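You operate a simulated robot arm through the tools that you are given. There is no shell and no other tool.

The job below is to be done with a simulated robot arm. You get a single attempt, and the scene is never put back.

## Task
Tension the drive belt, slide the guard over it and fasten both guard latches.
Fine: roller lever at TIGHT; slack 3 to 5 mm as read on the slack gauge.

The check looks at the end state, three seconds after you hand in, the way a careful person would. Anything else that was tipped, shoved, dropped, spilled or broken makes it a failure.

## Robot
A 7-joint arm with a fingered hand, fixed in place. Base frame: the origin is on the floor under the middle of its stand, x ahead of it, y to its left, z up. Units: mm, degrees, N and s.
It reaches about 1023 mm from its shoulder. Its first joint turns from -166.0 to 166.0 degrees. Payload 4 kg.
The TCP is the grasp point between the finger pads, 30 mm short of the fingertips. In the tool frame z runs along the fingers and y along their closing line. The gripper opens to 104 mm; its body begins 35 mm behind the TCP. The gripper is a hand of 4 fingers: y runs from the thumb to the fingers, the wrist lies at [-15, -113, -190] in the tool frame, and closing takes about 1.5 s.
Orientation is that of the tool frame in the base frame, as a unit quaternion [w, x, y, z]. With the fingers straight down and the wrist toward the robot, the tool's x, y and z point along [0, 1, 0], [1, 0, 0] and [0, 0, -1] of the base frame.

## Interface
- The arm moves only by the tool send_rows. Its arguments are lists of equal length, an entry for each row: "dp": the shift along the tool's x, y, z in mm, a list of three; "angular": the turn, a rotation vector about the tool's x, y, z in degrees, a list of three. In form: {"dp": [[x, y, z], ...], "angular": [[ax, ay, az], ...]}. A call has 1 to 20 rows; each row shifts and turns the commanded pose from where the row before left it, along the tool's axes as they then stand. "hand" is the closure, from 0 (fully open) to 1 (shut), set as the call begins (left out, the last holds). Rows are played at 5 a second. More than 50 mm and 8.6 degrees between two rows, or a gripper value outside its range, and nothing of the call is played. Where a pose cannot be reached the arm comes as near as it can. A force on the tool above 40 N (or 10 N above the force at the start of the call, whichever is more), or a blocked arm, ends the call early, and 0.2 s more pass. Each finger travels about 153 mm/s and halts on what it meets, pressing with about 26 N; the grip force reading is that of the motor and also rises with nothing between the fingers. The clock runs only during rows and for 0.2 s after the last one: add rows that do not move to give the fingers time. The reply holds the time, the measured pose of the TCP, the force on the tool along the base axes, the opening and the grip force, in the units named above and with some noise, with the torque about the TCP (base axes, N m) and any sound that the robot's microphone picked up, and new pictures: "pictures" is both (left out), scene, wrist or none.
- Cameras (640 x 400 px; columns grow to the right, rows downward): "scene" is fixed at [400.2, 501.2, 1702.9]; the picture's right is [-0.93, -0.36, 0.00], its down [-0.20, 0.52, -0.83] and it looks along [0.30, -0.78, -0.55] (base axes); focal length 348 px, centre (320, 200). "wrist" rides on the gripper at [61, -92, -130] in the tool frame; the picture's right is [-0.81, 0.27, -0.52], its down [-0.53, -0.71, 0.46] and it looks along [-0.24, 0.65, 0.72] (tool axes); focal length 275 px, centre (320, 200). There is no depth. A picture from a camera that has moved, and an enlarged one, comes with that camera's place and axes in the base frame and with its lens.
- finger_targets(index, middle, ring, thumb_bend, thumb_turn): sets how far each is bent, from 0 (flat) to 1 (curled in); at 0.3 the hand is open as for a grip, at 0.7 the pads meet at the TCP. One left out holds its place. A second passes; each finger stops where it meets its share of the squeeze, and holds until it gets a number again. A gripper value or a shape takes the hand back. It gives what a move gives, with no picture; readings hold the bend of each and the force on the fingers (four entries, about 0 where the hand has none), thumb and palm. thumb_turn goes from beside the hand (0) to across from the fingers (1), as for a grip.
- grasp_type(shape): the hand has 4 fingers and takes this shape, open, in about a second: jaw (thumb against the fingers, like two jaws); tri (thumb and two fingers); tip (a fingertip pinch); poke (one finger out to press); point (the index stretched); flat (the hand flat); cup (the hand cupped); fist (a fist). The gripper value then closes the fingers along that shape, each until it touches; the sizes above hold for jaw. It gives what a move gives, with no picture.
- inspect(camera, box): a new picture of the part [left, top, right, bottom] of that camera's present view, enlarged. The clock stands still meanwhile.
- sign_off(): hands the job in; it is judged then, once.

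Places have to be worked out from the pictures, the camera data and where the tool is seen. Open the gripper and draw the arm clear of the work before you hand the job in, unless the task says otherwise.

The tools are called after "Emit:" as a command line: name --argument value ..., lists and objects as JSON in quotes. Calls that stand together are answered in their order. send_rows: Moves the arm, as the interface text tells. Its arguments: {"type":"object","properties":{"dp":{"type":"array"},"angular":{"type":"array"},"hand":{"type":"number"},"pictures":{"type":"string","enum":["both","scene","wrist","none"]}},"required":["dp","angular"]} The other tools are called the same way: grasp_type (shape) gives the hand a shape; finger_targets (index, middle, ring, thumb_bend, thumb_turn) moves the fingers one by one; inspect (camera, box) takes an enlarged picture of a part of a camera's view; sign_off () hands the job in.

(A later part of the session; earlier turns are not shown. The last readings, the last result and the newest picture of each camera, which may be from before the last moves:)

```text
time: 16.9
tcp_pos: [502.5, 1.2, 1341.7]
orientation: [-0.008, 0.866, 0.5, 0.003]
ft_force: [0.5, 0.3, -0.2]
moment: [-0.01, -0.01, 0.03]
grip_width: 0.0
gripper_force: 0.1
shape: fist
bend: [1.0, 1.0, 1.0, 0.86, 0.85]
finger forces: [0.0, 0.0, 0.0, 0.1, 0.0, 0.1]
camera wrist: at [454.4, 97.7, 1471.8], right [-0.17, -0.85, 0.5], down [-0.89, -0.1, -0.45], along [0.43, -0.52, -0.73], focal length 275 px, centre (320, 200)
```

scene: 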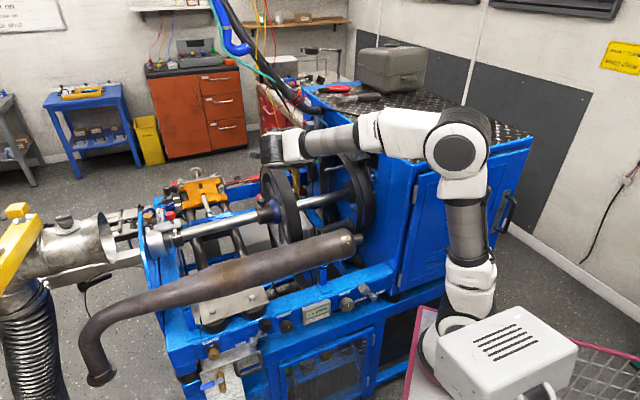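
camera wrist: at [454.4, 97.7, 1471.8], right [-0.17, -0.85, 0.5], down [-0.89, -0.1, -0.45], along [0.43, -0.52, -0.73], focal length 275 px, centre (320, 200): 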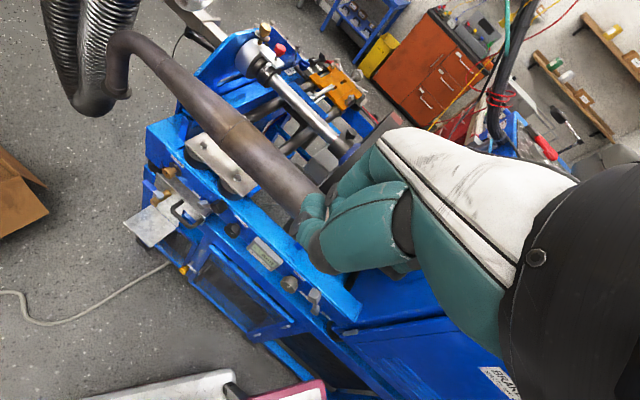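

I descend in front of the panel (about 230 mm out from it) to get a close view of panel, tray, and mesh doors.

Emit:
send_rows --dp '[[0, 0, 42], [0, 0, 42], [0, 0, 42], [0, 0, 42], [0, 0, 42], [0, 0, 42], [0, 0, 0]]' --angular '[[0, 0, 0], [0, 0, 0], [0, 0, 0], [0, 0, 0], [0, 0, 0], [0, 0, 0], [0, 0, 0]]' --pictures "both"

Emit:
inspect --camera "wrist" --box '[60, 60, 320, 330]'

Emit:
inspect --camera "wrist" --box '[100, 100, 240, 240]'

Emit:
inspect --camera "wrist" --box '[160, 200, 330, 380]'

```text
time: 18.5
tcp_pos: [500.5, 7.0, 1089.2]
orientation: [-0.008, 0.866, 0.499, 0.002]
ft_force: [-0.8, 1.1, 0.0]
moment: [0.0, 0.01, 0.01]
grip_width: 0.2
gripper_force: 0.1
shape: fist
bend: [1.0, 1.0, 1.0, 0.86, 0.85]
finger forces: [0.0, 0.0, 0.0, 0.0, 0.0, 0.0]
camera wrist: at [452.5, 103.6, 1221.3], right [-0.17, -0.85, 0.5], down [-0.89, -0.1, -0.45], along [0.43, -0.52, -0.74], focal length 275 px, centre (320, 200)
```

scene: 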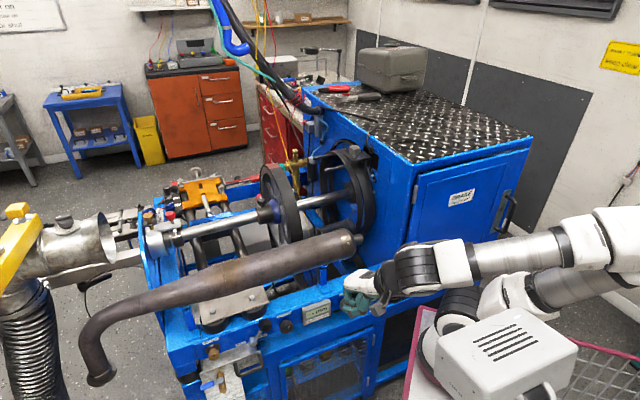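
wrist: 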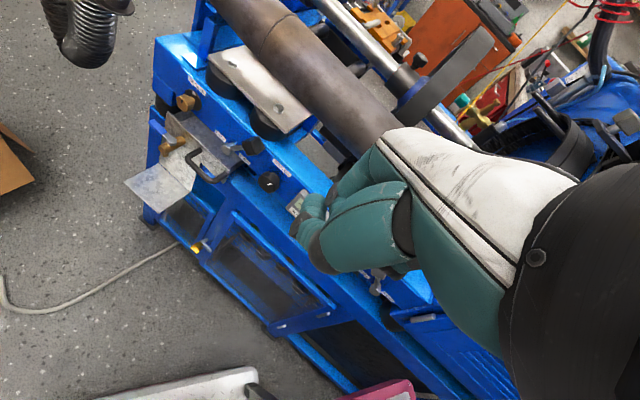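

```text
1.48 times, centred on (190, 195) of wrist
camera zoom: at [452.5, 103.6, 1221.3], right [-0.17, -0.85, 0.5], down [-0.89, -0.1, -0.45], along [0.43, -0.52, -0.74], focal length 408 px, centre (513, 207)
```

zoom: 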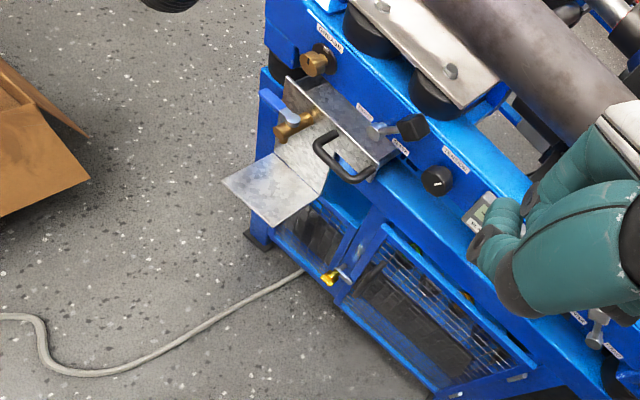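

```text
2.86 times, centred on (170, 170) of wrist
camera zoom: at [452.5, 103.6, 1221.3], right [-0.17, -0.85, 0.5], down [-0.89, -0.1, -0.45], along [0.43, -0.52, -0.74], focal length 786 px, centre (749, 286)
```

zoom: 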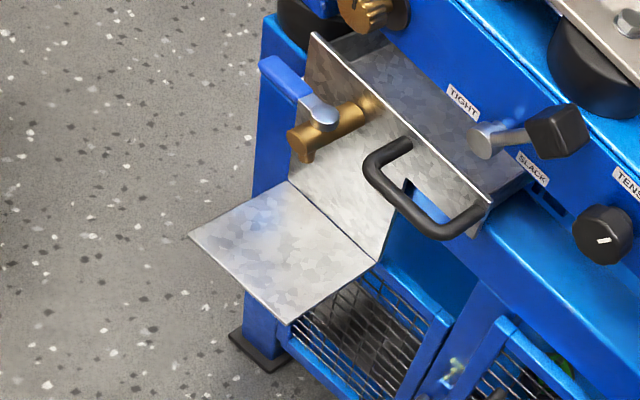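

```text
2.22 times, centred on (245, 290) of wrist
camera zoom: at [452.5, 103.6, 1221.3], right [-0.17, -0.85, 0.5], down [-0.89, -0.1, -0.45], along [0.43, -0.52, -0.74], focal length 612 px, centre (487, 0)
```

zoom: 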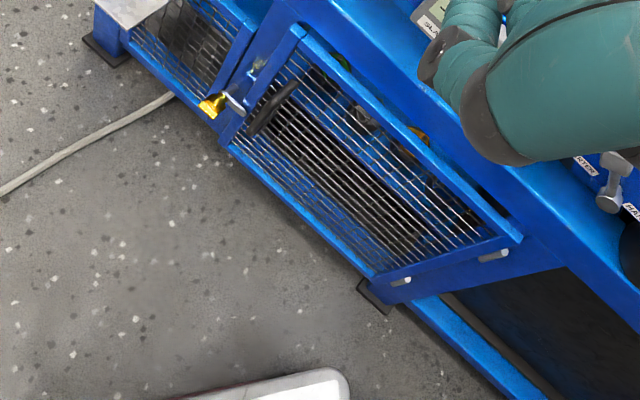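

The tray and mesh door look unrelated to the belt. From here the belt ring and grey-knob bracket are in the picture's upper right; I enlarge that.

Emit:
inspect --camera "wrist" --box '[480, 60, 640, 180]'

Emit:
inspect --camera "scene" --box '[315, 135, 395, 195]'

Emit:
inspect --camera "scene" --box '[350, 140, 390, 170]'

Emit:
inspect --camera "scene" --box '[335, 170, 405, 240]'

```text
3.33 times, centred on (560, 120) of wrist
camera zoom: at [452.5, 103.6, 1221.3], right [-0.17, -0.85, 0.5], down [-0.89, -0.1, -0.45], along [0.43, -0.52, -0.74], focal length 918 px, centre (-480, 467)
```

zoom: 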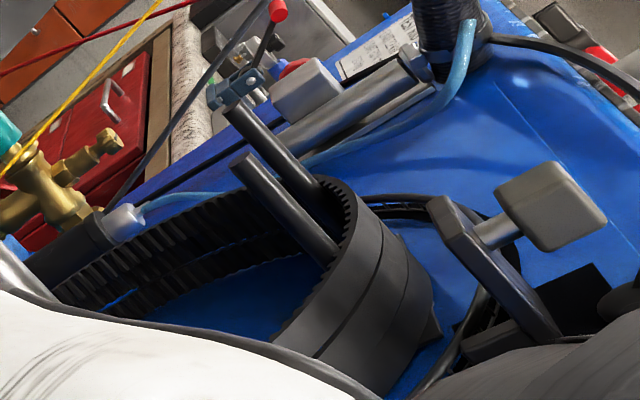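

```text
6.67 times, centred on (355, 165) of scene
camera zoom: at [400.2, 501.2, 1702.9], right [-0.93, -0.36, 0.0], down [-0.2, 0.52, -0.83], along [0.3, -0.78, -0.55], focal length 2320 px, centre (87, 433)
```

zoom: 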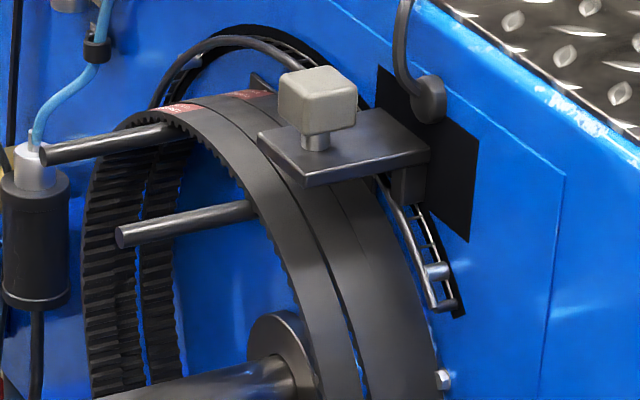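

```text
13.33 times, centred on (370, 155) of scene
camera zoom: at [400.2, 501.2, 1702.9], right [-0.93, -0.36, 0.0], down [-0.2, 0.52, -0.83], along [0.3, -0.78, -0.55], focal length 4640 px, centre (-347, 800)
```

zoom: 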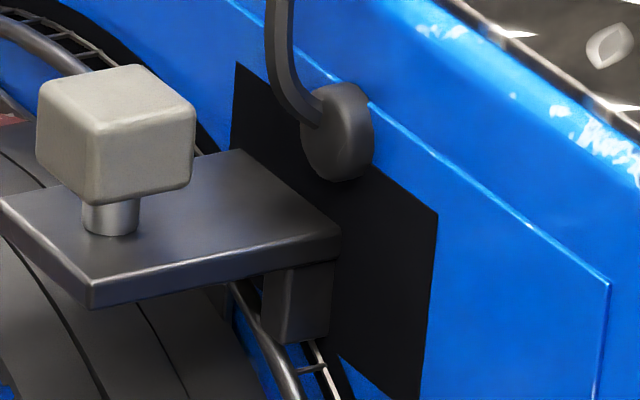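

```text
5.71 times, centred on (370, 205) of scene
camera zoom: at [400.2, 501.2, 1702.9], right [-0.93, -0.36, 0.0], down [-0.2, 0.52, -0.83], along [0.3, -0.78, -0.55], focal length 1988 px, centre (34, 171)
```

zoom: 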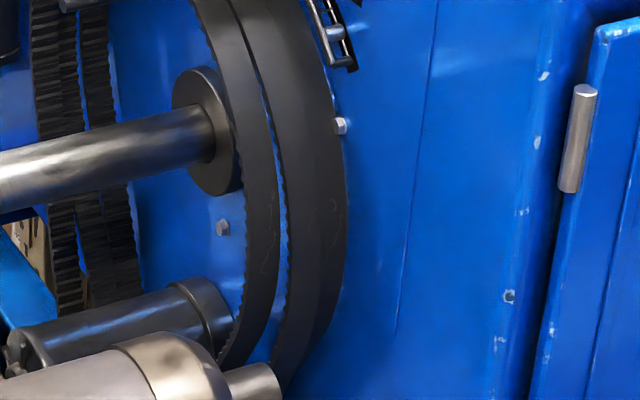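

The far pin and near pin of the guard hoop look symmetric about the shaft, so the hoop (with grey-knob bracket) is my guard candidate; I'll check again when it's closer. First the lever and TENSION knob: I open the hand to jaw and pitch it so the fingers point at the panel, well in front of it.

Emit:
grasp_type --shape "jaw"

Emit:
send_rows --dp '[[25, 11.6, 20], [25, 11.6, 20], [25, 11.6, 20], [25, 11.6, 20], [0, 0, 0], [0, 0, 0], [0, 0, 0], [0, 0, 0], [0, 0, 0], [0, 0, 0], [0, 0, 0], [0, 0, 0], [0, 0, 0], [0, 0, 0], [0, 0, 0], [0, 0, 0]]' --angular '[[0, 0, 4], [0, 0, 4], [0, 0, 4], [0, 0, 4], [-8, 0, 0], [-8, 0, 0], [-8, 0, 0], [-8, 0, 0], [-8, 0, 0], [-8, 0, 0], [-8, 0, 0], [-8, 0, 0], [-8, 0, 0], [-8, 0, 0], [-8, 0, 0], [0, 0, 0]]' --pictures "both"

```text
time: 19.4
tcp_pos: [500.8, 6.9, 1090.0]
orientation: [-0.008, 0.866, 0.499, 0.002]
ft_force: [-0.5, -0.3, -0.4]
moment: [0.02, -0.01, 0.0]
grip_width: 103.4
gripper_force: 0.0
shape: jaw
bend: [0.3, 0.3, 0.3, 0.3, 0.97]
finger forces: [0.0, 0.0, 0.0, 0.0, 0.0, 0.0]
```

```text
time: 20.8
tcp_pos: [606.9, 45.7, 1012.8]
orientation: [-0.013, 0.94, 0.339, 0.045]
ft_force: [0.2, -0.7, 0.6]
moment: [-0.04, -0.02, -0.03]
grip_width: 103.8
gripper_force: 0.0
shape: jaw
bend: [0.3, 0.3, 0.3, 0.3, 0.97]
finger forces: [0.0, 0.0, 0.1, 0.0, 0.1, 0.0]
stopped in row 6: the arm was blocked; the commanded pose is now the measured one
camera wrist: at [586.6, 147.8, 1147.9], right [-0.49, -0.75, 0.44], down [-0.83, 0.24, -0.51], along [0.28, -0.61, -0.74], focal length 275 px, centre (320, 200)
```

scene: 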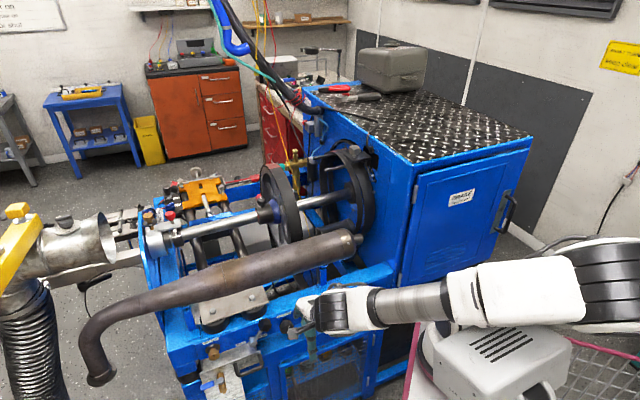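
wrist: 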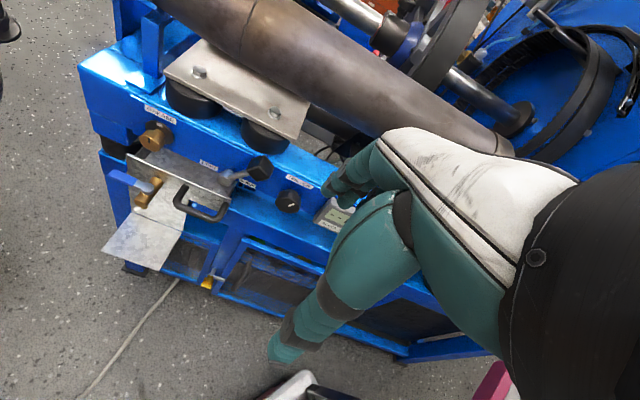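

Pitching straight up hit a limit. Since the palm runs diagonally between the tool's y and z, turning 180° about that diagonal (mostly the last joint) should bring the fingers to point forward at the panel instead; I try that in place.

Emit:
send_rows --dp '[[0, 0, 0], [0, 0, 0], [0, 0, 0], [0, 0, 0], [0, 0, 0], [0, 0, 0], [0, 0, 0], [0, 0, 0], [0, 0, 0], [0, 0, 0], [0, 0, 0], [0, 0, 0]]' --angular '[[0, -5.7, -5.81], [0, -5.7, -5.81], [0, -5.7, -5.81], [0, -5.7, -5.81], [0, -5.7, -5.81], [0, -5.7, -5.81], [0, -5.7, -5.81], [0, -5.7, -5.81], [0, -5.7, -5.81], [0, -5.7, -5.81], [0, -5.7, -5.81], [0, -5.7, -5.81]]' --pictures "both"

```text
time: 23.4
tcp_pos: [605.9, 48.6, 1016.7]
orientation: [0.155, 0.461, 0.762, -0.427]
ft_force: [0.1, 0.3, -0.5]
moment: [0.01, 0.01, -0.01]
grip_width: 103.9
gripper_force: 0.1
shape: jaw
bend: [0.3, 0.3, 0.3, 0.3, 0.97]
finger forces: [0.0, 0.0, 0.1, 0.1, 0.0, 0.1]
camera wrist: at [518.1, 167.6, 1100.9], right [0.74, 0.01, 0.67], down [-0.39, -0.82, 0.43], along [0.55, -0.58, -0.6], focal length 275 px, centre (320, 200)
```

scene: 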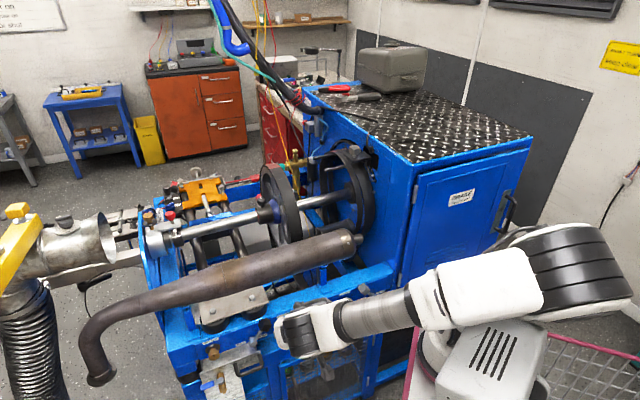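
wrist: 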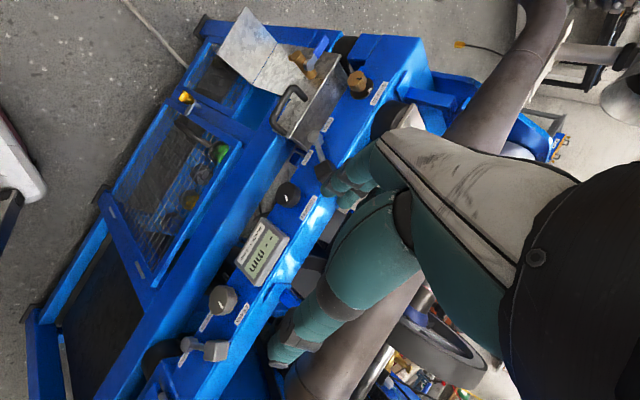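

The turn works and gives a clear panel view. I complete the remaining rotation so the fingers point straight at the panel.

Emit:
send_rows --dp '[[0, 0, 0], [0, 0, 0], [0, 0, 0], [0, 0, 0], [0, 0, 0], [0, 0, 0], [0, 0, 0], [0, 0, 0], [0, 0, 0], [0, 0, 0], [0, 0, 0], [0, 0, 0]]' --angular '[[0, -5.7, -5.81], [0, -5.7, -5.81], [0, -5.7, -5.81], [0, -5.7, -5.81], [0, -5.7, -5.81], [0, -5.7, -5.81], [0, -5.7, -5.81], [0, -5.7, -5.81], [0, -5.7, -5.81], [0, -5.7, -5.81], [0, -5.7, -5.81], [0, 0, 0]]' --pictures "both"

```text
time: 24.0
tcp_pos: [606.0, 49.7, 1017.5]
orientation: [0.178, 0.352, 0.789, -0.471]
ft_force: [0.1, 0.4, -0.2]
moment: [-0.02, 0.01, 0.0]
grip_width: 104.0
gripper_force: 0.0
shape: jaw
bend: [0.3, 0.3, 0.3, 0.3, 0.97]
finger forces: [0.0, 0.0, 0.0, 0.0, 0.0, 0.1]
stopped in row 2: the arm was blocked; the commanded pose is now the measured one
camera wrist: at [504.2, 158.8, 1100.9], right [0.78, 0.22, 0.58], down [-0.17, -0.82, 0.54], along [0.6, -0.52, -0.61], focal length 275 px, centre (320, 200)
```

scene: 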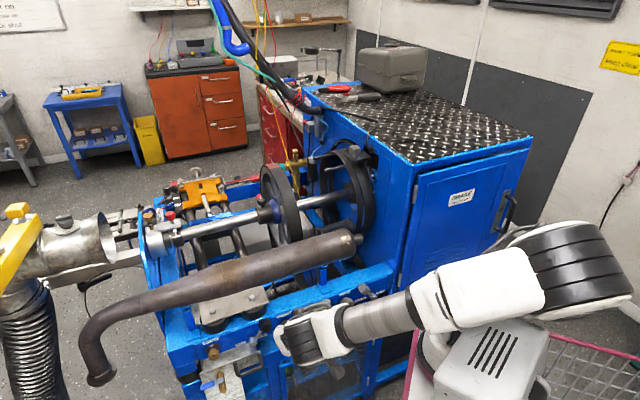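
wrist: 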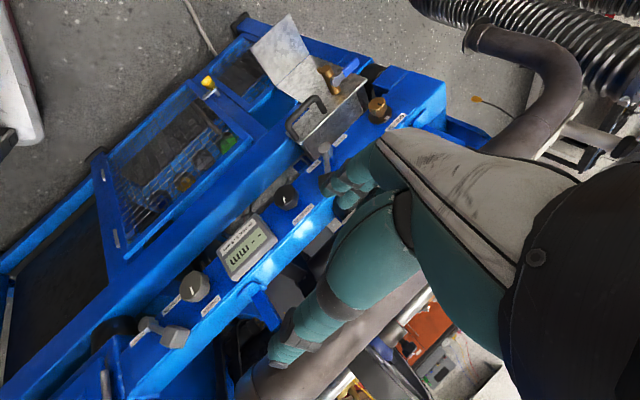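

The turn stopped again at some joint limit. I look closely at the arm itself in the scene view to understand its configuration.

Emit:
inspect --camera "scene" --box '[380, 200, 640, 400]'

Emit:
inspect --camera "scene" --box '[250, 280, 400, 400]'

Emit:
inspect --camera "wrist" --box '[80, 60, 420, 360]'

```text
2.00 times, centred on (510, 300) of scene
camera zoom: at [400.2, 501.2, 1702.9], right [-0.93, -0.36, 0.0], down [-0.2, 0.52, -0.83], along [0.3, -0.78, -0.55], focal length 696 px, centre (-60, 0)
```

zoom: 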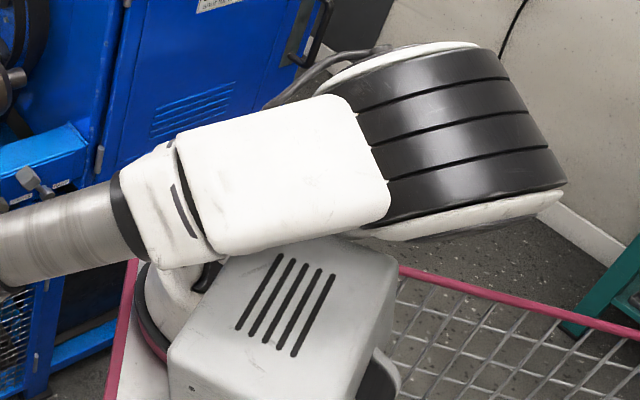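

```text
3.33 times, centred on (325, 340) of scene
camera zoom: at [400.2, 501.2, 1702.9], right [-0.93, -0.36, 0.0], down [-0.2, 0.52, -0.83], along [0.3, -0.78, -0.55], focal length 1160 px, centre (303, -267)
```

zoom: 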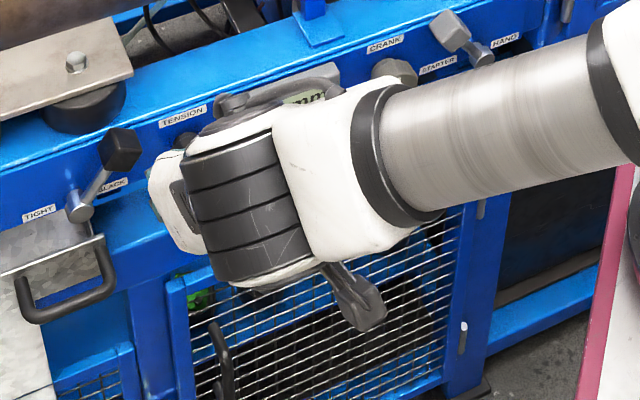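

```text
1.33 times, centred on (250, 210) of wrist
camera zoom: at [504.2, 158.8, 1100.9], right [0.78, 0.22, 0.58], down [-0.17, -0.82, 0.54], along [0.6, -0.52, -0.61], focal length 367 px, centre (413, 187)
```

zoom: 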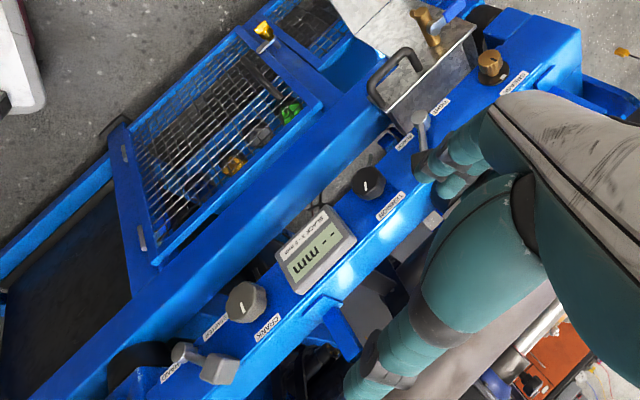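

The robot's elbow is folded right behind; being further from its base should help. I move the hand toward the lever's front (about 150 mm out from the panel) and then retry the rest of the turn.

Emit:
send_rows --dp '[[6.8, 32.1, 10.7], [6.8, 32.1, 10.7], [6.8, 32.1, 10.7], [6.8, 32.1, 10.7], [0, 0, 0], [0, 0, 0], [0, 0, 0], [0, 0, 0], [0, 0, 0], [0, 0, 0], [0, 0, 0]]' --angular '[[0, 0, 0], [0, 0, 0], [0, 0, 0], [0, 0, 0], [0, -5.7, -5.81], [0, -5.7, -5.81], [0, -5.7, -5.81], [0, -5.7, -5.81], [0, -5.7, -5.81], [0, -5.7, -5.81], [0, 0, 0]]' --pictures "both"

```text
time: 24.7
tcp_pos: [645.5, 68.9, 975.3]
orientation: [0.137, 0.366, 0.828, -0.401]
ft_force: [-0.4, 0.3, 0.5]
moment: [-0.03, 0.04, -0.03]
grip_width: 104.0
gripper_force: 0.0
shape: jaw
bend: [0.3, 0.3, 0.3, 0.3, 0.97]
finger forces: [0.0, 0.0, 0.0, 0.0, 0.0, 0.0]
stopped in row 3: the arm was blocked; the commanded pose is now the measured one
camera wrist: at [545.3, 161.5, 1078.3], right [0.79, 0.11, 0.6], down [-0.17, -0.91, 0.39], along [0.58, -0.41, -0.7], focal length 275 px, centre (320, 200)
```

scene: 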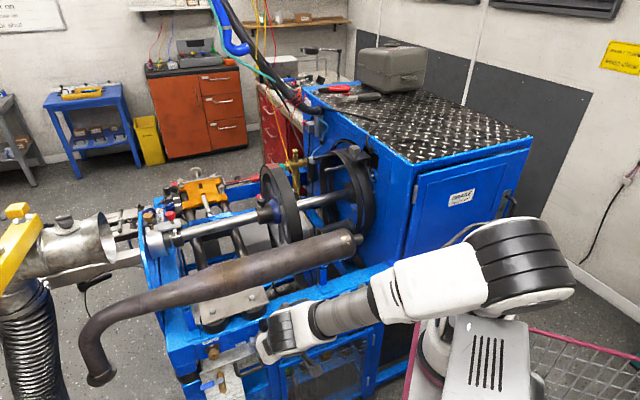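
wrist: 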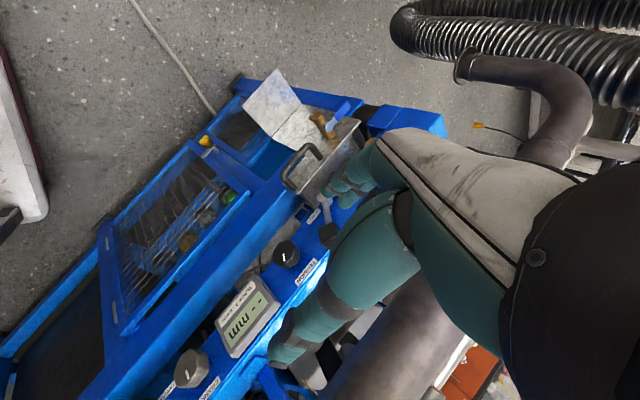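

The arm is again at a limit here. I test small pure rotations about the palm axis to learn which joint is limiting.

Emit:
send_rows --dp '[[0, 0, 0], [0, 0, 0], [0, 0, 0]]' --angular '[[0, -5, -3.5], [0, -5, -3.5], [0, 0, 0]]' --pictures "none"

Emit:
send_rows --dp '[[0, 0, 0], [0, 0, 0], [0, 0, 0]]' --angular '[[6, 0, 0], [6, 0, 0], [0, 0, 0]]' --pictures "none"

```text
time: 25.5
tcp_pos: [643.3, 69.7, 981.1]
orientation: [0.174, 0.284, 0.845, -0.419]
ft_force: [-0.4, -0.3, -0.7]
moment: [0.02, 0.0, 0.01]
grip_width: 103.6
gripper_force: 0.1
shape: jaw
bend: [0.3, 0.3, 0.3, 0.3, 0.97]
finger forces: [0.1, 0.0, 0.1, 0.1, 0.0, 0.0]
```

```text
time: 26.1
tcp_pos: [642.4, 77.5, 999.2]
orientation: [0.127, 0.303, 0.833, -0.444]
ft_force: [0.5, 0.3, -1.1]
moment: [-0.05, 0.01, -0.03]
grip_width: 103.8
gripper_force: 0.0
shape: jaw
bend: [0.3, 0.3, 0.3, 0.3, 0.97]
finger forces: [0.1, 0.1, 0.0, 0.0, 0.0, 0.1]
stopped in row 2: the arm was blocked; the commanded pose is now the measured one
```

Rotation about the palm axis still works, so the limit is the fold of the arm: the wrist is too close to the base. I move outward in +x first, then complete the turn to fingers-forward.

Emit:
send_rows --dp '[[-22.7, 23.3, -7.9], [-22.7, 23.3, -7.9], [-22.7, 23.3, -7.9], [0, 0, 0], [0, 0, 0], [0, 0, 0], [0, 0, 0], [0, 0, 0], [0, 0, 0], [0, 0, 0], [0, 0, 0], [0, 0, 0], [0, 0, 0], [0, 0, 0]]' --angular '[[0, 0, 0], [0, 0, 0], [0, 0, 0], [1.75, -5.56, -4.74], [1.75, -5.56, -4.74], [1.75, -5.56, -4.74], [1.75, -5.56, -4.74], [1.75, -5.56, -4.74], [1.75, -5.56, -4.74], [1.75, -5.56, -4.74], [1.75, -5.56, -4.74], [1.75, -5.56, -4.74], [1.75, -5.56, -4.74], [0, 0, 0]]' --pictures "both"

```text
time: 28.0
tcp_pos: [767.8, 25.3, 1029.6]
orientation: [0.169, 0.087, 0.811, -0.554]
ft_force: [-0.3, -0.1, 0.0]
moment: [-0.02, 0.01, 0.0]
grip_width: 104.1
gripper_force: 0.0
shape: jaw
bend: [0.3, 0.3, 0.3, 0.3, 0.97]
finger forces: [0.0, 0.1, 0.0, 0.0, 0.0, 0.0]
stopped in row 9: the arm was blocked; the commanded pose is now the measured one
camera wrist: at [657.6, 110.6, 1128.9], right [0.75, 0.62, 0.23], down [0.34, -0.66, 0.67], along [0.57, -0.42, -0.71], focal length 275 px, centre (320, 200)
```

scene: 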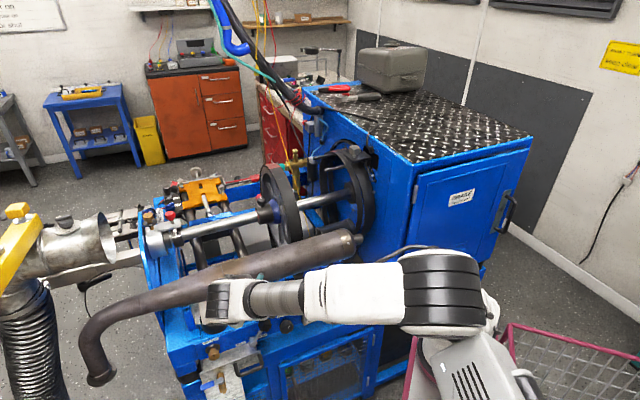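
wrist: 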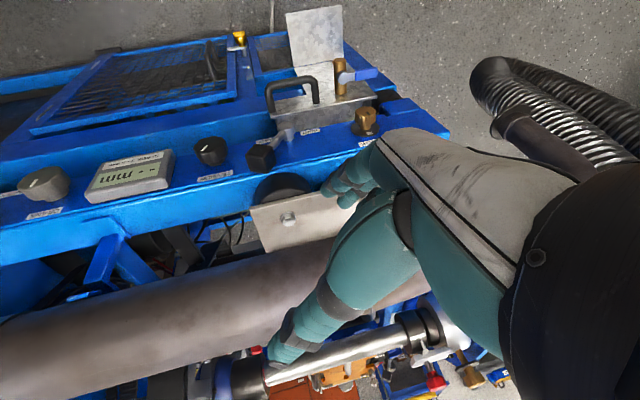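

Now the fingers point roughly at the panel (about 38° off). I try lowering the hand in front of the lever/TENSION area with this orientation, still over 100 mm out from the panel, to see whether the arm can follow there.

Emit:
send_rows --dp '[[30.5, 19.5, 13.1], [30.5, 19.5, 13.1], [30.5, 19.5, 13.1], [30.5, 19.5, 13.1], [0, 0, 0]]' --angular '[[0, 0, 0], [0, 0, 0], [0, 0, 0], [0, 0, 0], [0, 0, 0]]' --pictures "both"

```text
time: 29.4
tcp_pos: [700.1, -49.8, 902.4]
orientation: [0.136, 0.139, 0.808, -0.556]
ft_force: [-1.7, 0.6, -0.2]
moment: [-0.03, 0.01, 0.0]
grip_width: 104.0
gripper_force: 0.1
shape: jaw
bend: [0.3, 0.3, 0.3, 0.3, 0.97]
finger forces: [0.0, 0.0, 0.0, 0.1, 0.0, 0.1]
stopped in row 5: the arm was blocked; the commanded pose is now the measured one
camera wrist: at [599.8, 44.9, 1003.7], right [0.82, 0.52, 0.25], down [0.25, -0.71, 0.66], along [0.52, -0.48, -0.71], focal length 275 px, centre (320, 200)
```

scene: 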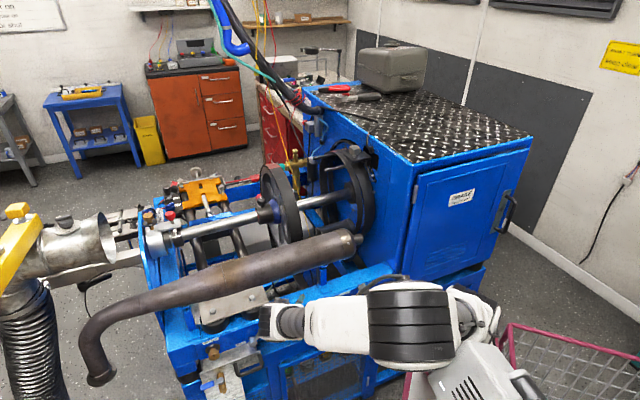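
wrist: 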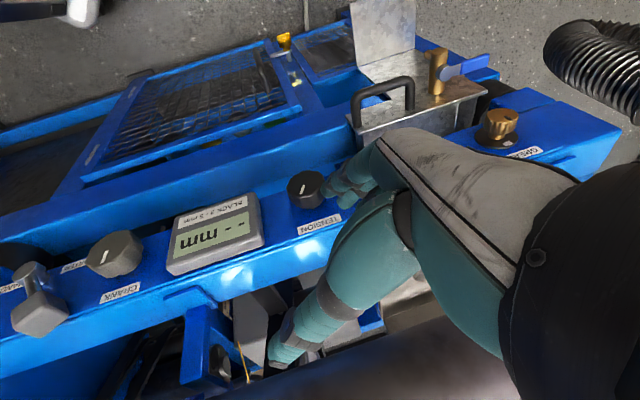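

The elbow has drifted into an awkward fold, so this approach isn't good. I back up and away, then turn to fingers-down with the closing line along the panel (tool y along +u), a posture that suits the arm better for both the lever and the knob.

Emit:
send_rows --dp '[[-9, -32.4, -17.9], [-9, -32.4, -17.9], [-9, -32.4, -17.9], [-9, -32.4, -17.9], [0, 0, 0], [0, 0, 0], [0, 0, 0], [0, 0, 0], [0, 0, 0], [0, 0, 0], [0, 0, 0], [0, 0, 0], [0, 0, 0], [0, 0, 0], [0, 0, 0]]' --angular '[[0, 0, 0], [0, 0, 0], [0, 0, 0], [0, 0, 0], [-5.63, 4.22, 2.33], [-5.63, 4.22, 2.33], [-5.63, 4.22, 2.33], [-5.63, 4.22, 2.33], [-5.63, 4.22, 2.33], [-5.63, 4.22, 2.33], [-5.63, 4.22, 2.33], [-5.63, 4.22, 2.33], [-5.63, 4.22, 2.33], [-5.63, 4.22, 2.33], [0, 0, 0]]' --pictures "both"

```text
time: 32.6
tcp_pos: [678.6, -26.4, 1051.2]
orientation: [0.001, 0.387, 0.922, -0.005]
ft_force: [0.2, 0.4, -1.2]
moment: [-0.01, -0.03, 0.03]
grip_width: 104.0
gripper_force: 0.1
shape: jaw
bend: [0.3, 0.3, 0.3, 0.3, 0.97]
finger forces: [0.0, 0.0, 0.1, 0.0, 0.0, 0.0]
camera wrist: at [570.2, -45.3, 1181.6], right [0.76, -0.38, 0.52], down [-0.14, -0.88, -0.45], along [0.63, 0.27, -0.73], focal length 275 px, centre (320, 200)
```

scene: 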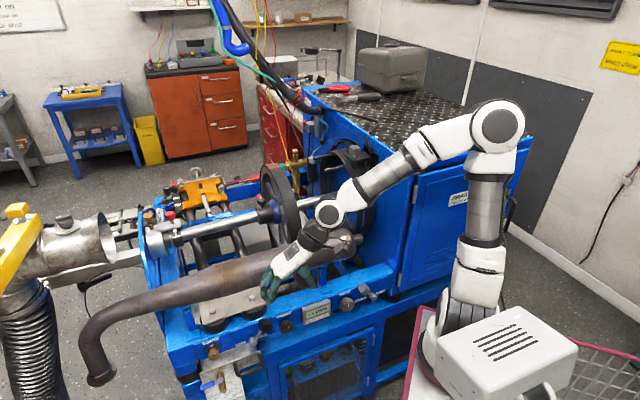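
wrist: 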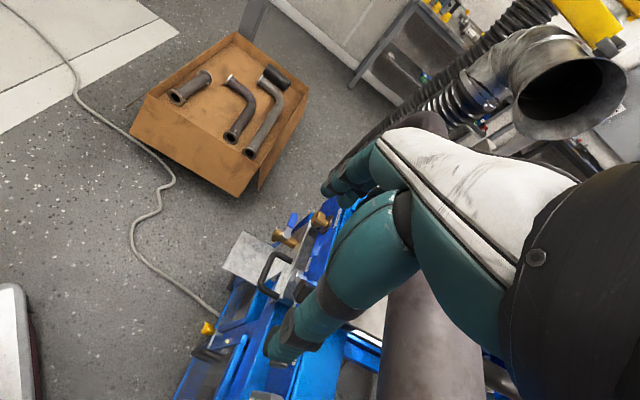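

The arm is now in a natural posture with fingers down and the closing line along the panel. I check the hand's finger layout in the scene view before approaching the lever.

Emit:
inspect --camera "scene" --box '[230, 210, 350, 340]'

Emit:
inspect --camera "wrist" --box '[220, 150, 420, 380]'

```text
3.08 times, centred on (290, 275) of scene
camera zoom: at [400.2, 501.2, 1702.9], right [-0.93, -0.36, 0.0], down [-0.2, 0.52, -0.83], along [0.3, -0.78, -0.55], focal length 1071 px, centre (412, -31)
```

zoom: 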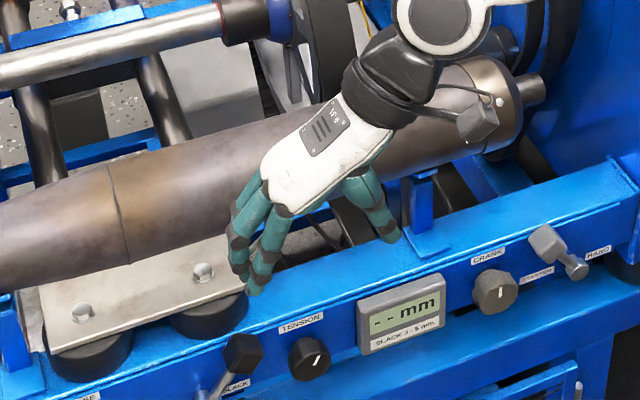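

```text
1.74 times, centred on (320, 265) of wrist
camera zoom: at [570.2, -45.3, 1181.6], right [0.76, -0.38, 0.52], down [-0.14, -0.88, -0.45], along [0.63, 0.27, -0.73], focal length 479 px, centre (320, 87)
```

zoom: 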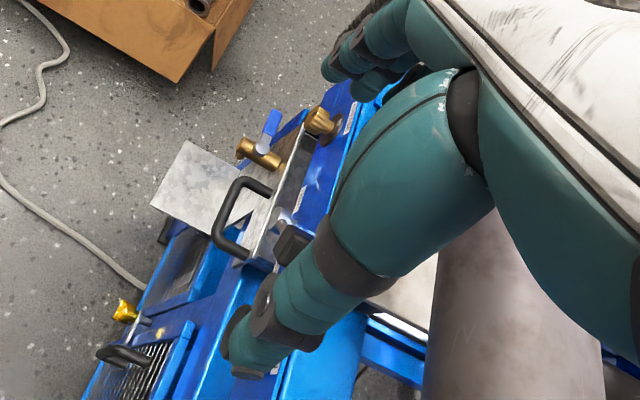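

Fingers on the +u side, thumb on the −u side, so I can cage the lever's cube between them. I move above the cube with a partly closed hand.

Emit:
send_rows --dp '[[-16, 14.8, 32.8], [-16, 14.8, 32.8], [-16, 14.8, 32.8], [-16, 14.8, 32.8], [0, 0, 0], [0, 0, 0]]' --angular '[[0, 0, 0], [0, 0, 0], [0, 0, 0], [0, 0, 0], [0, 0, 0], [0, 0, 0]]' --hand 0.4 --pictures "both"

Emit:
inspect --camera "scene" --box '[220, 250, 320, 350]'

Emit:
inspect --camera "wrist" --box '[200, 150, 420, 400]'

```text
time: 34.0
tcp_pos: [764.5, -30.5, 919.8]
orientation: [0.001, 0.387, 0.922, -0.005]
ft_force: [-0.2, -0.4, -0.7]
moment: [0.03, -0.02, 0.01]
grip_width: 62.9
gripper_force: 0.1
shape: jaw
bend: [0.29, 0.4, 0.37, 0.64, 1.0]
finger forces: [0.0, 0.0, 0.0, 0.1, 0.0, 0.0]
camera wrist: at [657.1, -49.7, 1049.9], right [0.76, -0.38, 0.52], down [-0.14, -0.88, -0.45], along [0.63, 0.27, -0.73], focal length 275 px, centre (320, 200)
```

scene: 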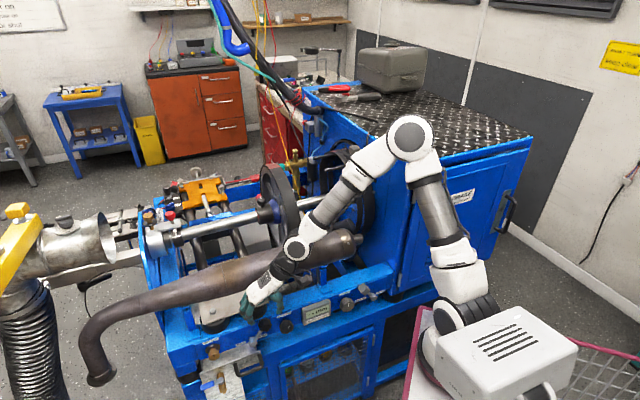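
wrist: 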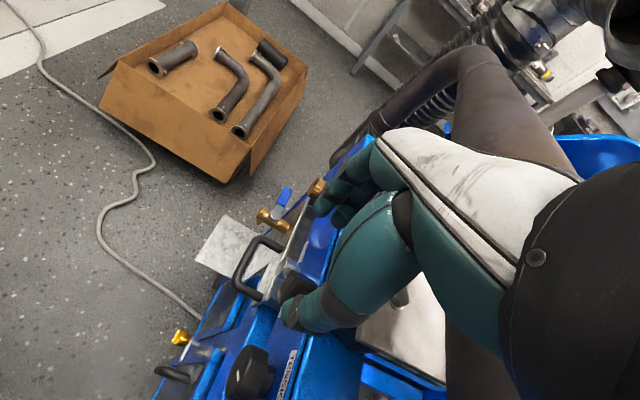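

```text
4.00 times, centred on (270, 300) of scene
camera zoom: at [400.2, 501.2, 1702.9], right [-0.93, -0.36, 0.0], down [-0.2, 0.52, -0.83], along [0.3, -0.78, -0.55], focal length 1392 px, centre (520, -200)
```

zoom: 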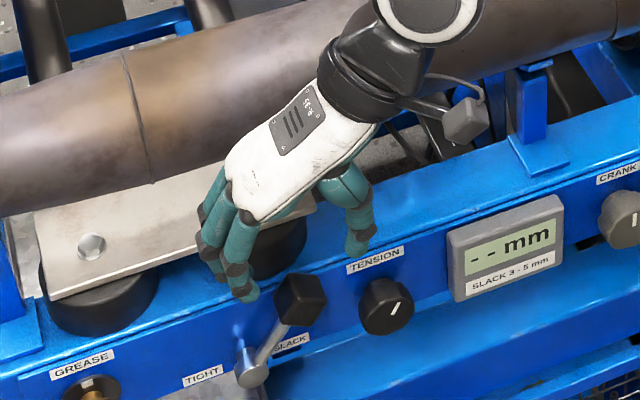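

```text
1.60 times, centred on (310, 275) of wrist
camera zoom: at [657.1, -49.7, 1049.9], right [0.76, -0.38, 0.52], down [-0.14, -0.88, -0.45], along [0.63, 0.27, -0.73], focal length 440 px, centre (336, 80)
```

zoom: 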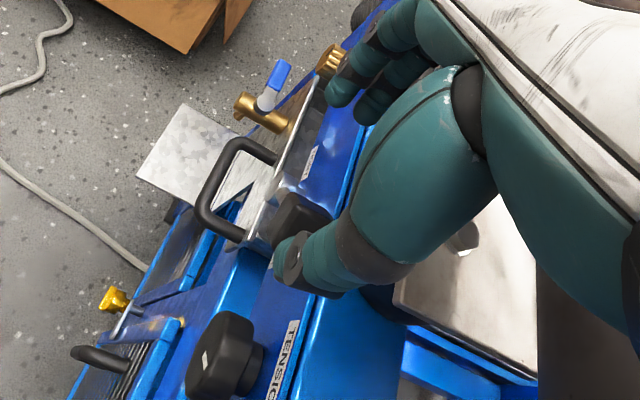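

The cube sits well between thumb and fingers. I lower 70 mm with a small +u shift so the tips straddle the cube just above the TENSION knob's height.

Emit:
send_rows --dp '[[0, 2, 25], [0, 2, 25], [0, 2, 20], [0, 0, 0]]' --angular '[[0, 0, 0], [0, 0, 0], [0, 0, 0], [0, 0, 0]]' --pictures "wrist"

Emit:
inspect --camera "scene" --box '[220, 280, 320, 360]'

Emit:
inspect --camera "wrist" --box '[200, 180, 420, 400]'

```text
time: 35.0
tcp_pos: [768.2, -27.5, 850.0]
orientation: [0.0, 0.387, 0.922, -0.005]
ft_force: [0.1, -0.3, 0.0]
moment: [0.05, 0.02, 0.02]
grip_width: 62.8
gripper_force: 0.1
shape: jaw
bend: [0.29, 0.4, 0.37, 0.64, 1.0]
finger forces: [0.0, 0.0, 0.0, 0.0, 0.1, 0.0]
camera wrist: at [660.4, -46.4, 980.7], right [0.76, -0.38, 0.52], down [-0.14, -0.88, -0.45], along [0.63, 0.27, -0.73], focal length 275 px, centre (320, 200)
```

wrist: 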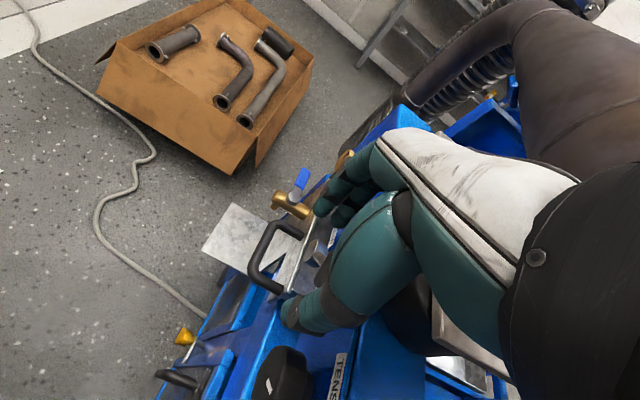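

```text
5.00 times, centred on (270, 320) of scene
camera zoom: at [400.2, 501.2, 1702.9], right [-0.93, -0.36, 0.0], down [-0.2, 0.52, -0.83], along [0.3, -0.78, -0.55], focal length 1740 px, centre (570, -400)
```

zoom: 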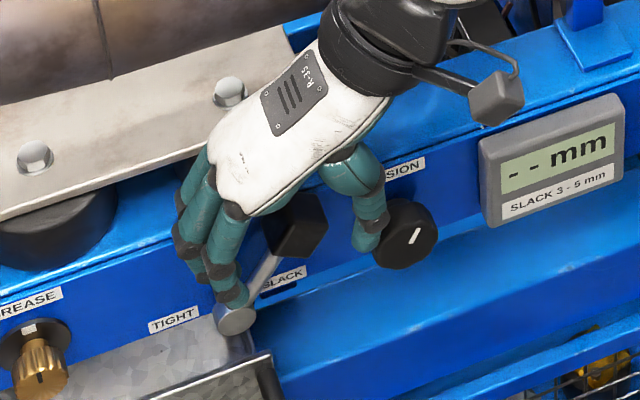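

```text
1.82 times, centred on (310, 290) of wrist
camera zoom: at [660.4, -46.4, 980.7], right [0.76, -0.38, 0.52], down [-0.14, -0.88, -0.45], along [0.63, 0.27, -0.73], focal length 500 px, centre (338, 36)
```

zoom: 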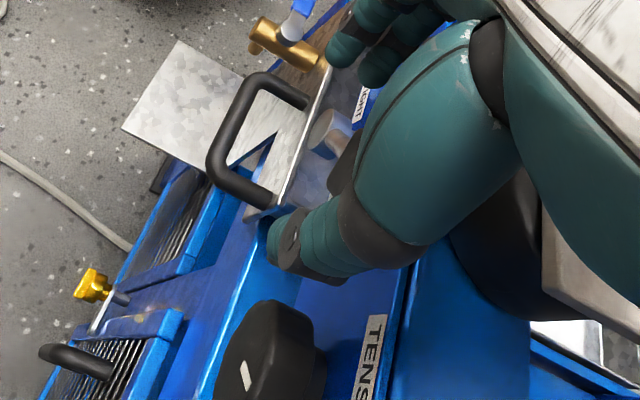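

The cube is caged. I narrow the gap a little and push the lever along +u (toward TIGHT), watching the force.

Emit:
send_rows --dp '[[0, 0, 0], [0, 0, 0], [0, 0, 0], [0, 8, -1.5], [0, 8, -1.5], [0, 8, -1], [0, 8, -1], [0, 8, 0], [0, 8, 0], [0, 8, 0], [0, 0, 0]]' --angular '[[0, 0, 0], [0, 0, 0], [0, 0, 0], [0, 0, 0], [0, 0, 0], [0, 0, 0], [0, 0, 0], [0, 0, 0], [0, 0, 0], [0, 0, 0], [0, 0, 0]]' --hand 0.6 --pictures "both"

Emit:
inspect --camera "scene" --box '[200, 280, 320, 360]'

```text
time: 37.4
tcp_pos: [809.0, 11.8, 853.0]
orientation: [0.0, 0.387, 0.922, -0.005]
ft_force: [-0.5, -0.5, 0.1]
moment: [0.01, 0.0, 0.02]
grip_width: 42.2
gripper_force: 0.1
shape: jaw
bend: [0.74, 0.49, 0.46, 0.72, 1.0]
finger forces: [0.0, 0.1, 0.0, 0.0, 0.1, 0.0]
camera wrist: at [700.8, -7.3, 983.8], right [0.77, -0.38, 0.52], down [-0.14, -0.88, -0.45], along [0.63, 0.27, -0.73], focal length 275 px, centre (320, 200)
```

scene: 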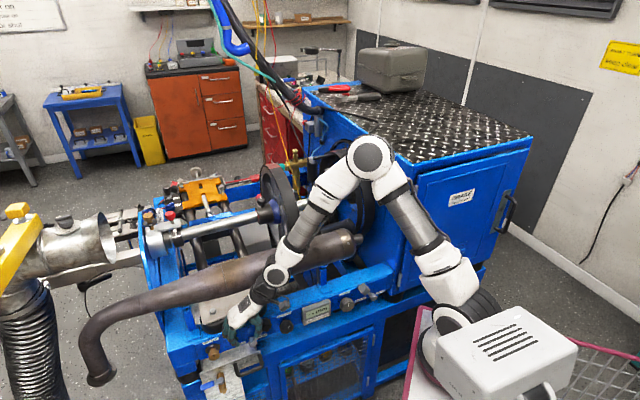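
wrist: 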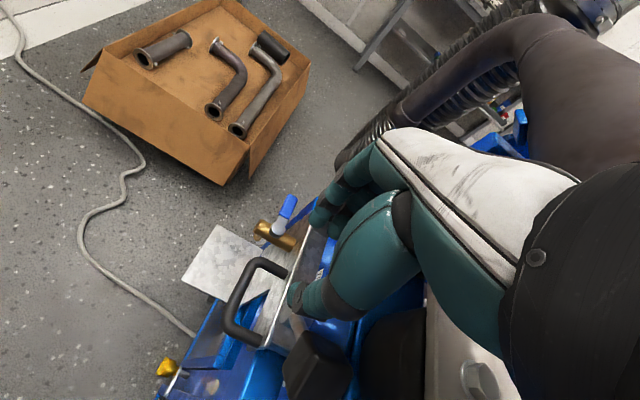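

```text
5.00 times, centred on (260, 320) of scene
camera zoom: at [400.2, 501.2, 1702.9], right [-0.93, -0.36, 0.0], down [-0.2, 0.52, -0.83], along [0.3, -0.78, -0.55], focal length 1740 px, centre (620, -400)
```

zoom: 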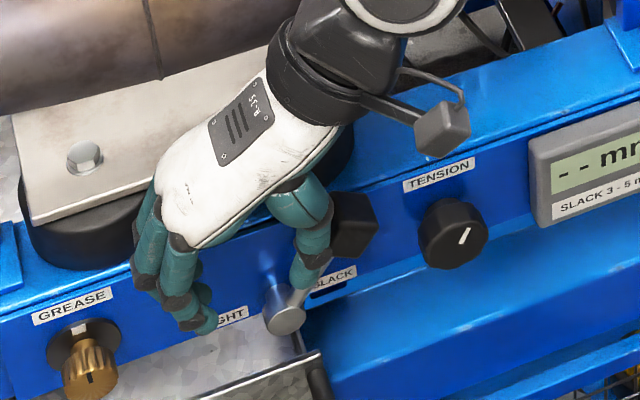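

The thumb slid past in front of the cube without touching it, so the cube is closer to the panel than the thumb's line. I lift, close the hand, and come down on the −u side of the cube so the inner fingers push it instead.

Emit:
send_rows --dp '[[0, 0, -35], [0, 0, -35], [0, -34, 0], [0, -34, 0], [0, -34, 0], [0, 0, 0], [0, 0, 0], [0, 0, 0]]' --angular '[[0, 0, 0], [0, 0, 0], [0, 0, 0], [0, 0, 0], [0, 0, 0], [0, 0, 0], [0, 0, 0], [0, 0, 0]]' --hand 1.0 --pictures "wrist"

Emit:
inspect --camera "scene" --box '[220, 270, 340, 350]'

Emit:
inspect --camera "wrist" --box '[180, 180, 400, 400]'

```text
time: 39.2
tcp_pos: [735.6, -59.9, 926.0]
orientation: [0.001, 0.386, 0.922, -0.005]
ft_force: [-0.3, -0.2, 0.4]
moment: [-0.01, -0.05, 0.02]
grip_width: 0.3
gripper_force: 25.8
shape: jaw
bend: [0.7, 0.7, 0.7, 0.46, 1.0]
finger forces: [0.0, 0.0, 0.0, 0.0, 0.1, 0.1]
camera wrist: at [627.0, -78.7, 1056.0], right [0.76, -0.38, 0.52], down [-0.14, -0.88, -0.45], along [0.63, 0.27, -0.73], focal length 275 px, centre (320, 200)
```

wrist: 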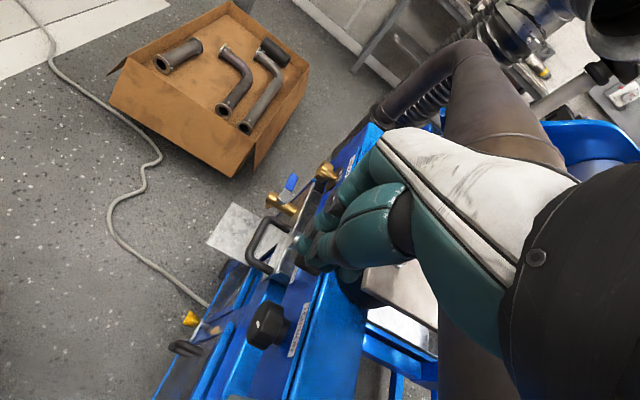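

```text
5.00 times, centred on (280, 310) of scene
camera zoom: at [400.2, 501.2, 1702.9], right [-0.93, -0.36, 0.0], down [-0.2, 0.52, -0.83], along [0.3, -0.78, -0.55], focal length 1740 px, centre (520, -350)
```

zoom: 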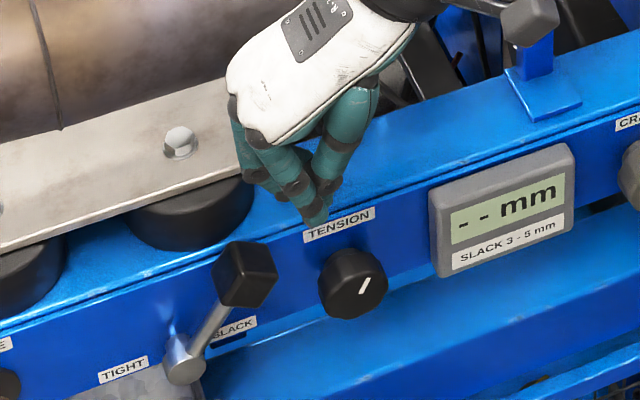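

```text
1.82 times, centred on (290, 290) of wrist
camera zoom: at [627.0, -78.7, 1056.0], right [0.76, -0.38, 0.52], down [-0.14, -0.88, -0.45], along [0.63, 0.27, -0.73], focal length 500 px, centre (374, 36)
```

zoom: 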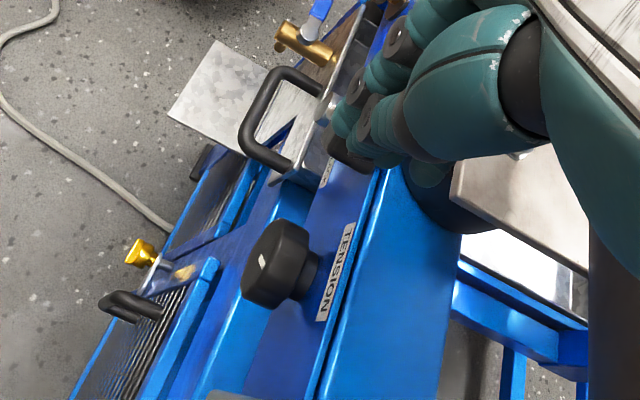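

The closed bundle is now on the −u side of the cube, above the TENSION knob. I lower it with a small shift toward the panel and check the force.

Emit:
send_rows --dp '[[-4, -3, 25], [-4, 0, 25], [0, 0, 20], [0, 0, 0]]' --angular '[[0, 0, 0], [0, 0, 0], [0, 0, 0], [0, 0, 0]]' --pictures "wrist"

Emit:
inspect --camera "scene" --box '[220, 270, 340, 350]'

Emit:
inspect --camera "wrist" --box '[180, 180, 400, 400]'

```text
time: 40.2
tcp_pos: [738.9, -66.4, 855.1]
orientation: [0.0, 0.387, 0.922, -0.005]
ft_force: [-1.2, -0.2, -0.7]
moment: [-0.03, 0.01, -0.02]
grip_width: 0.0
gripper_force: 25.8
shape: jaw
bend: [0.7, 0.7, 0.7, 0.46, 1.0]
finger forces: [0.0, 0.1, 0.0, 0.0, 0.1, 0.0]
camera wrist: at [630.5, -85.6, 984.7], right [0.76, -0.38, 0.52], down [-0.14, -0.88, -0.45], along [0.63, 0.27, -0.73], focal length 275 px, centre (320, 200)
```

wrist: 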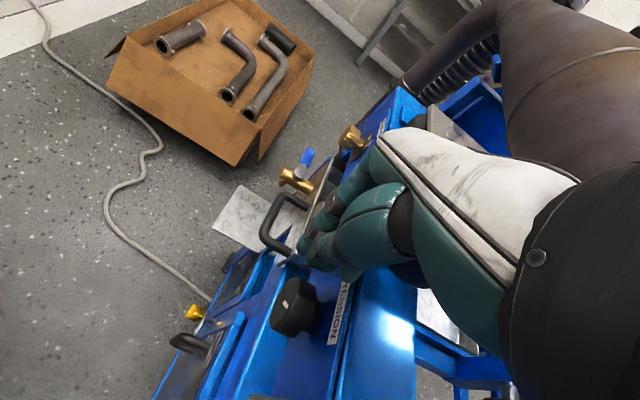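

```text
5.00 times, centred on (280, 310) of scene
camera zoom: at [400.2, 501.2, 1702.9], right [-0.93, -0.36, 0.0], down [-0.2, 0.52, -0.83], along [0.3, -0.78, -0.55], focal length 1740 px, centre (520, -350)
```

zoom: 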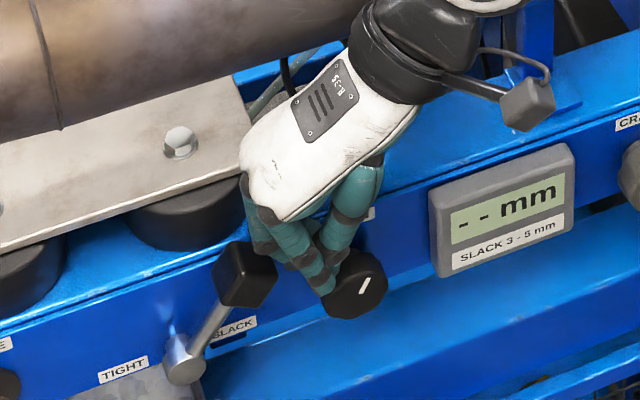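

```text
1.82 times, centred on (290, 290) of wrist
camera zoom: at [630.5, -85.6, 984.7], right [0.76, -0.38, 0.52], down [-0.14, -0.88, -0.45], along [0.63, 0.27, -0.73], focal length 500 px, centre (374, 36)
```

zoom: 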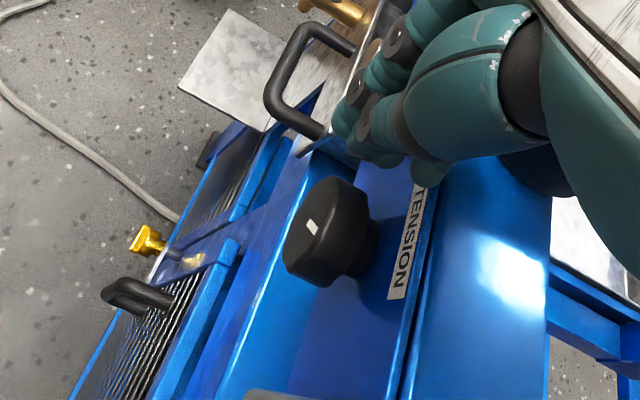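

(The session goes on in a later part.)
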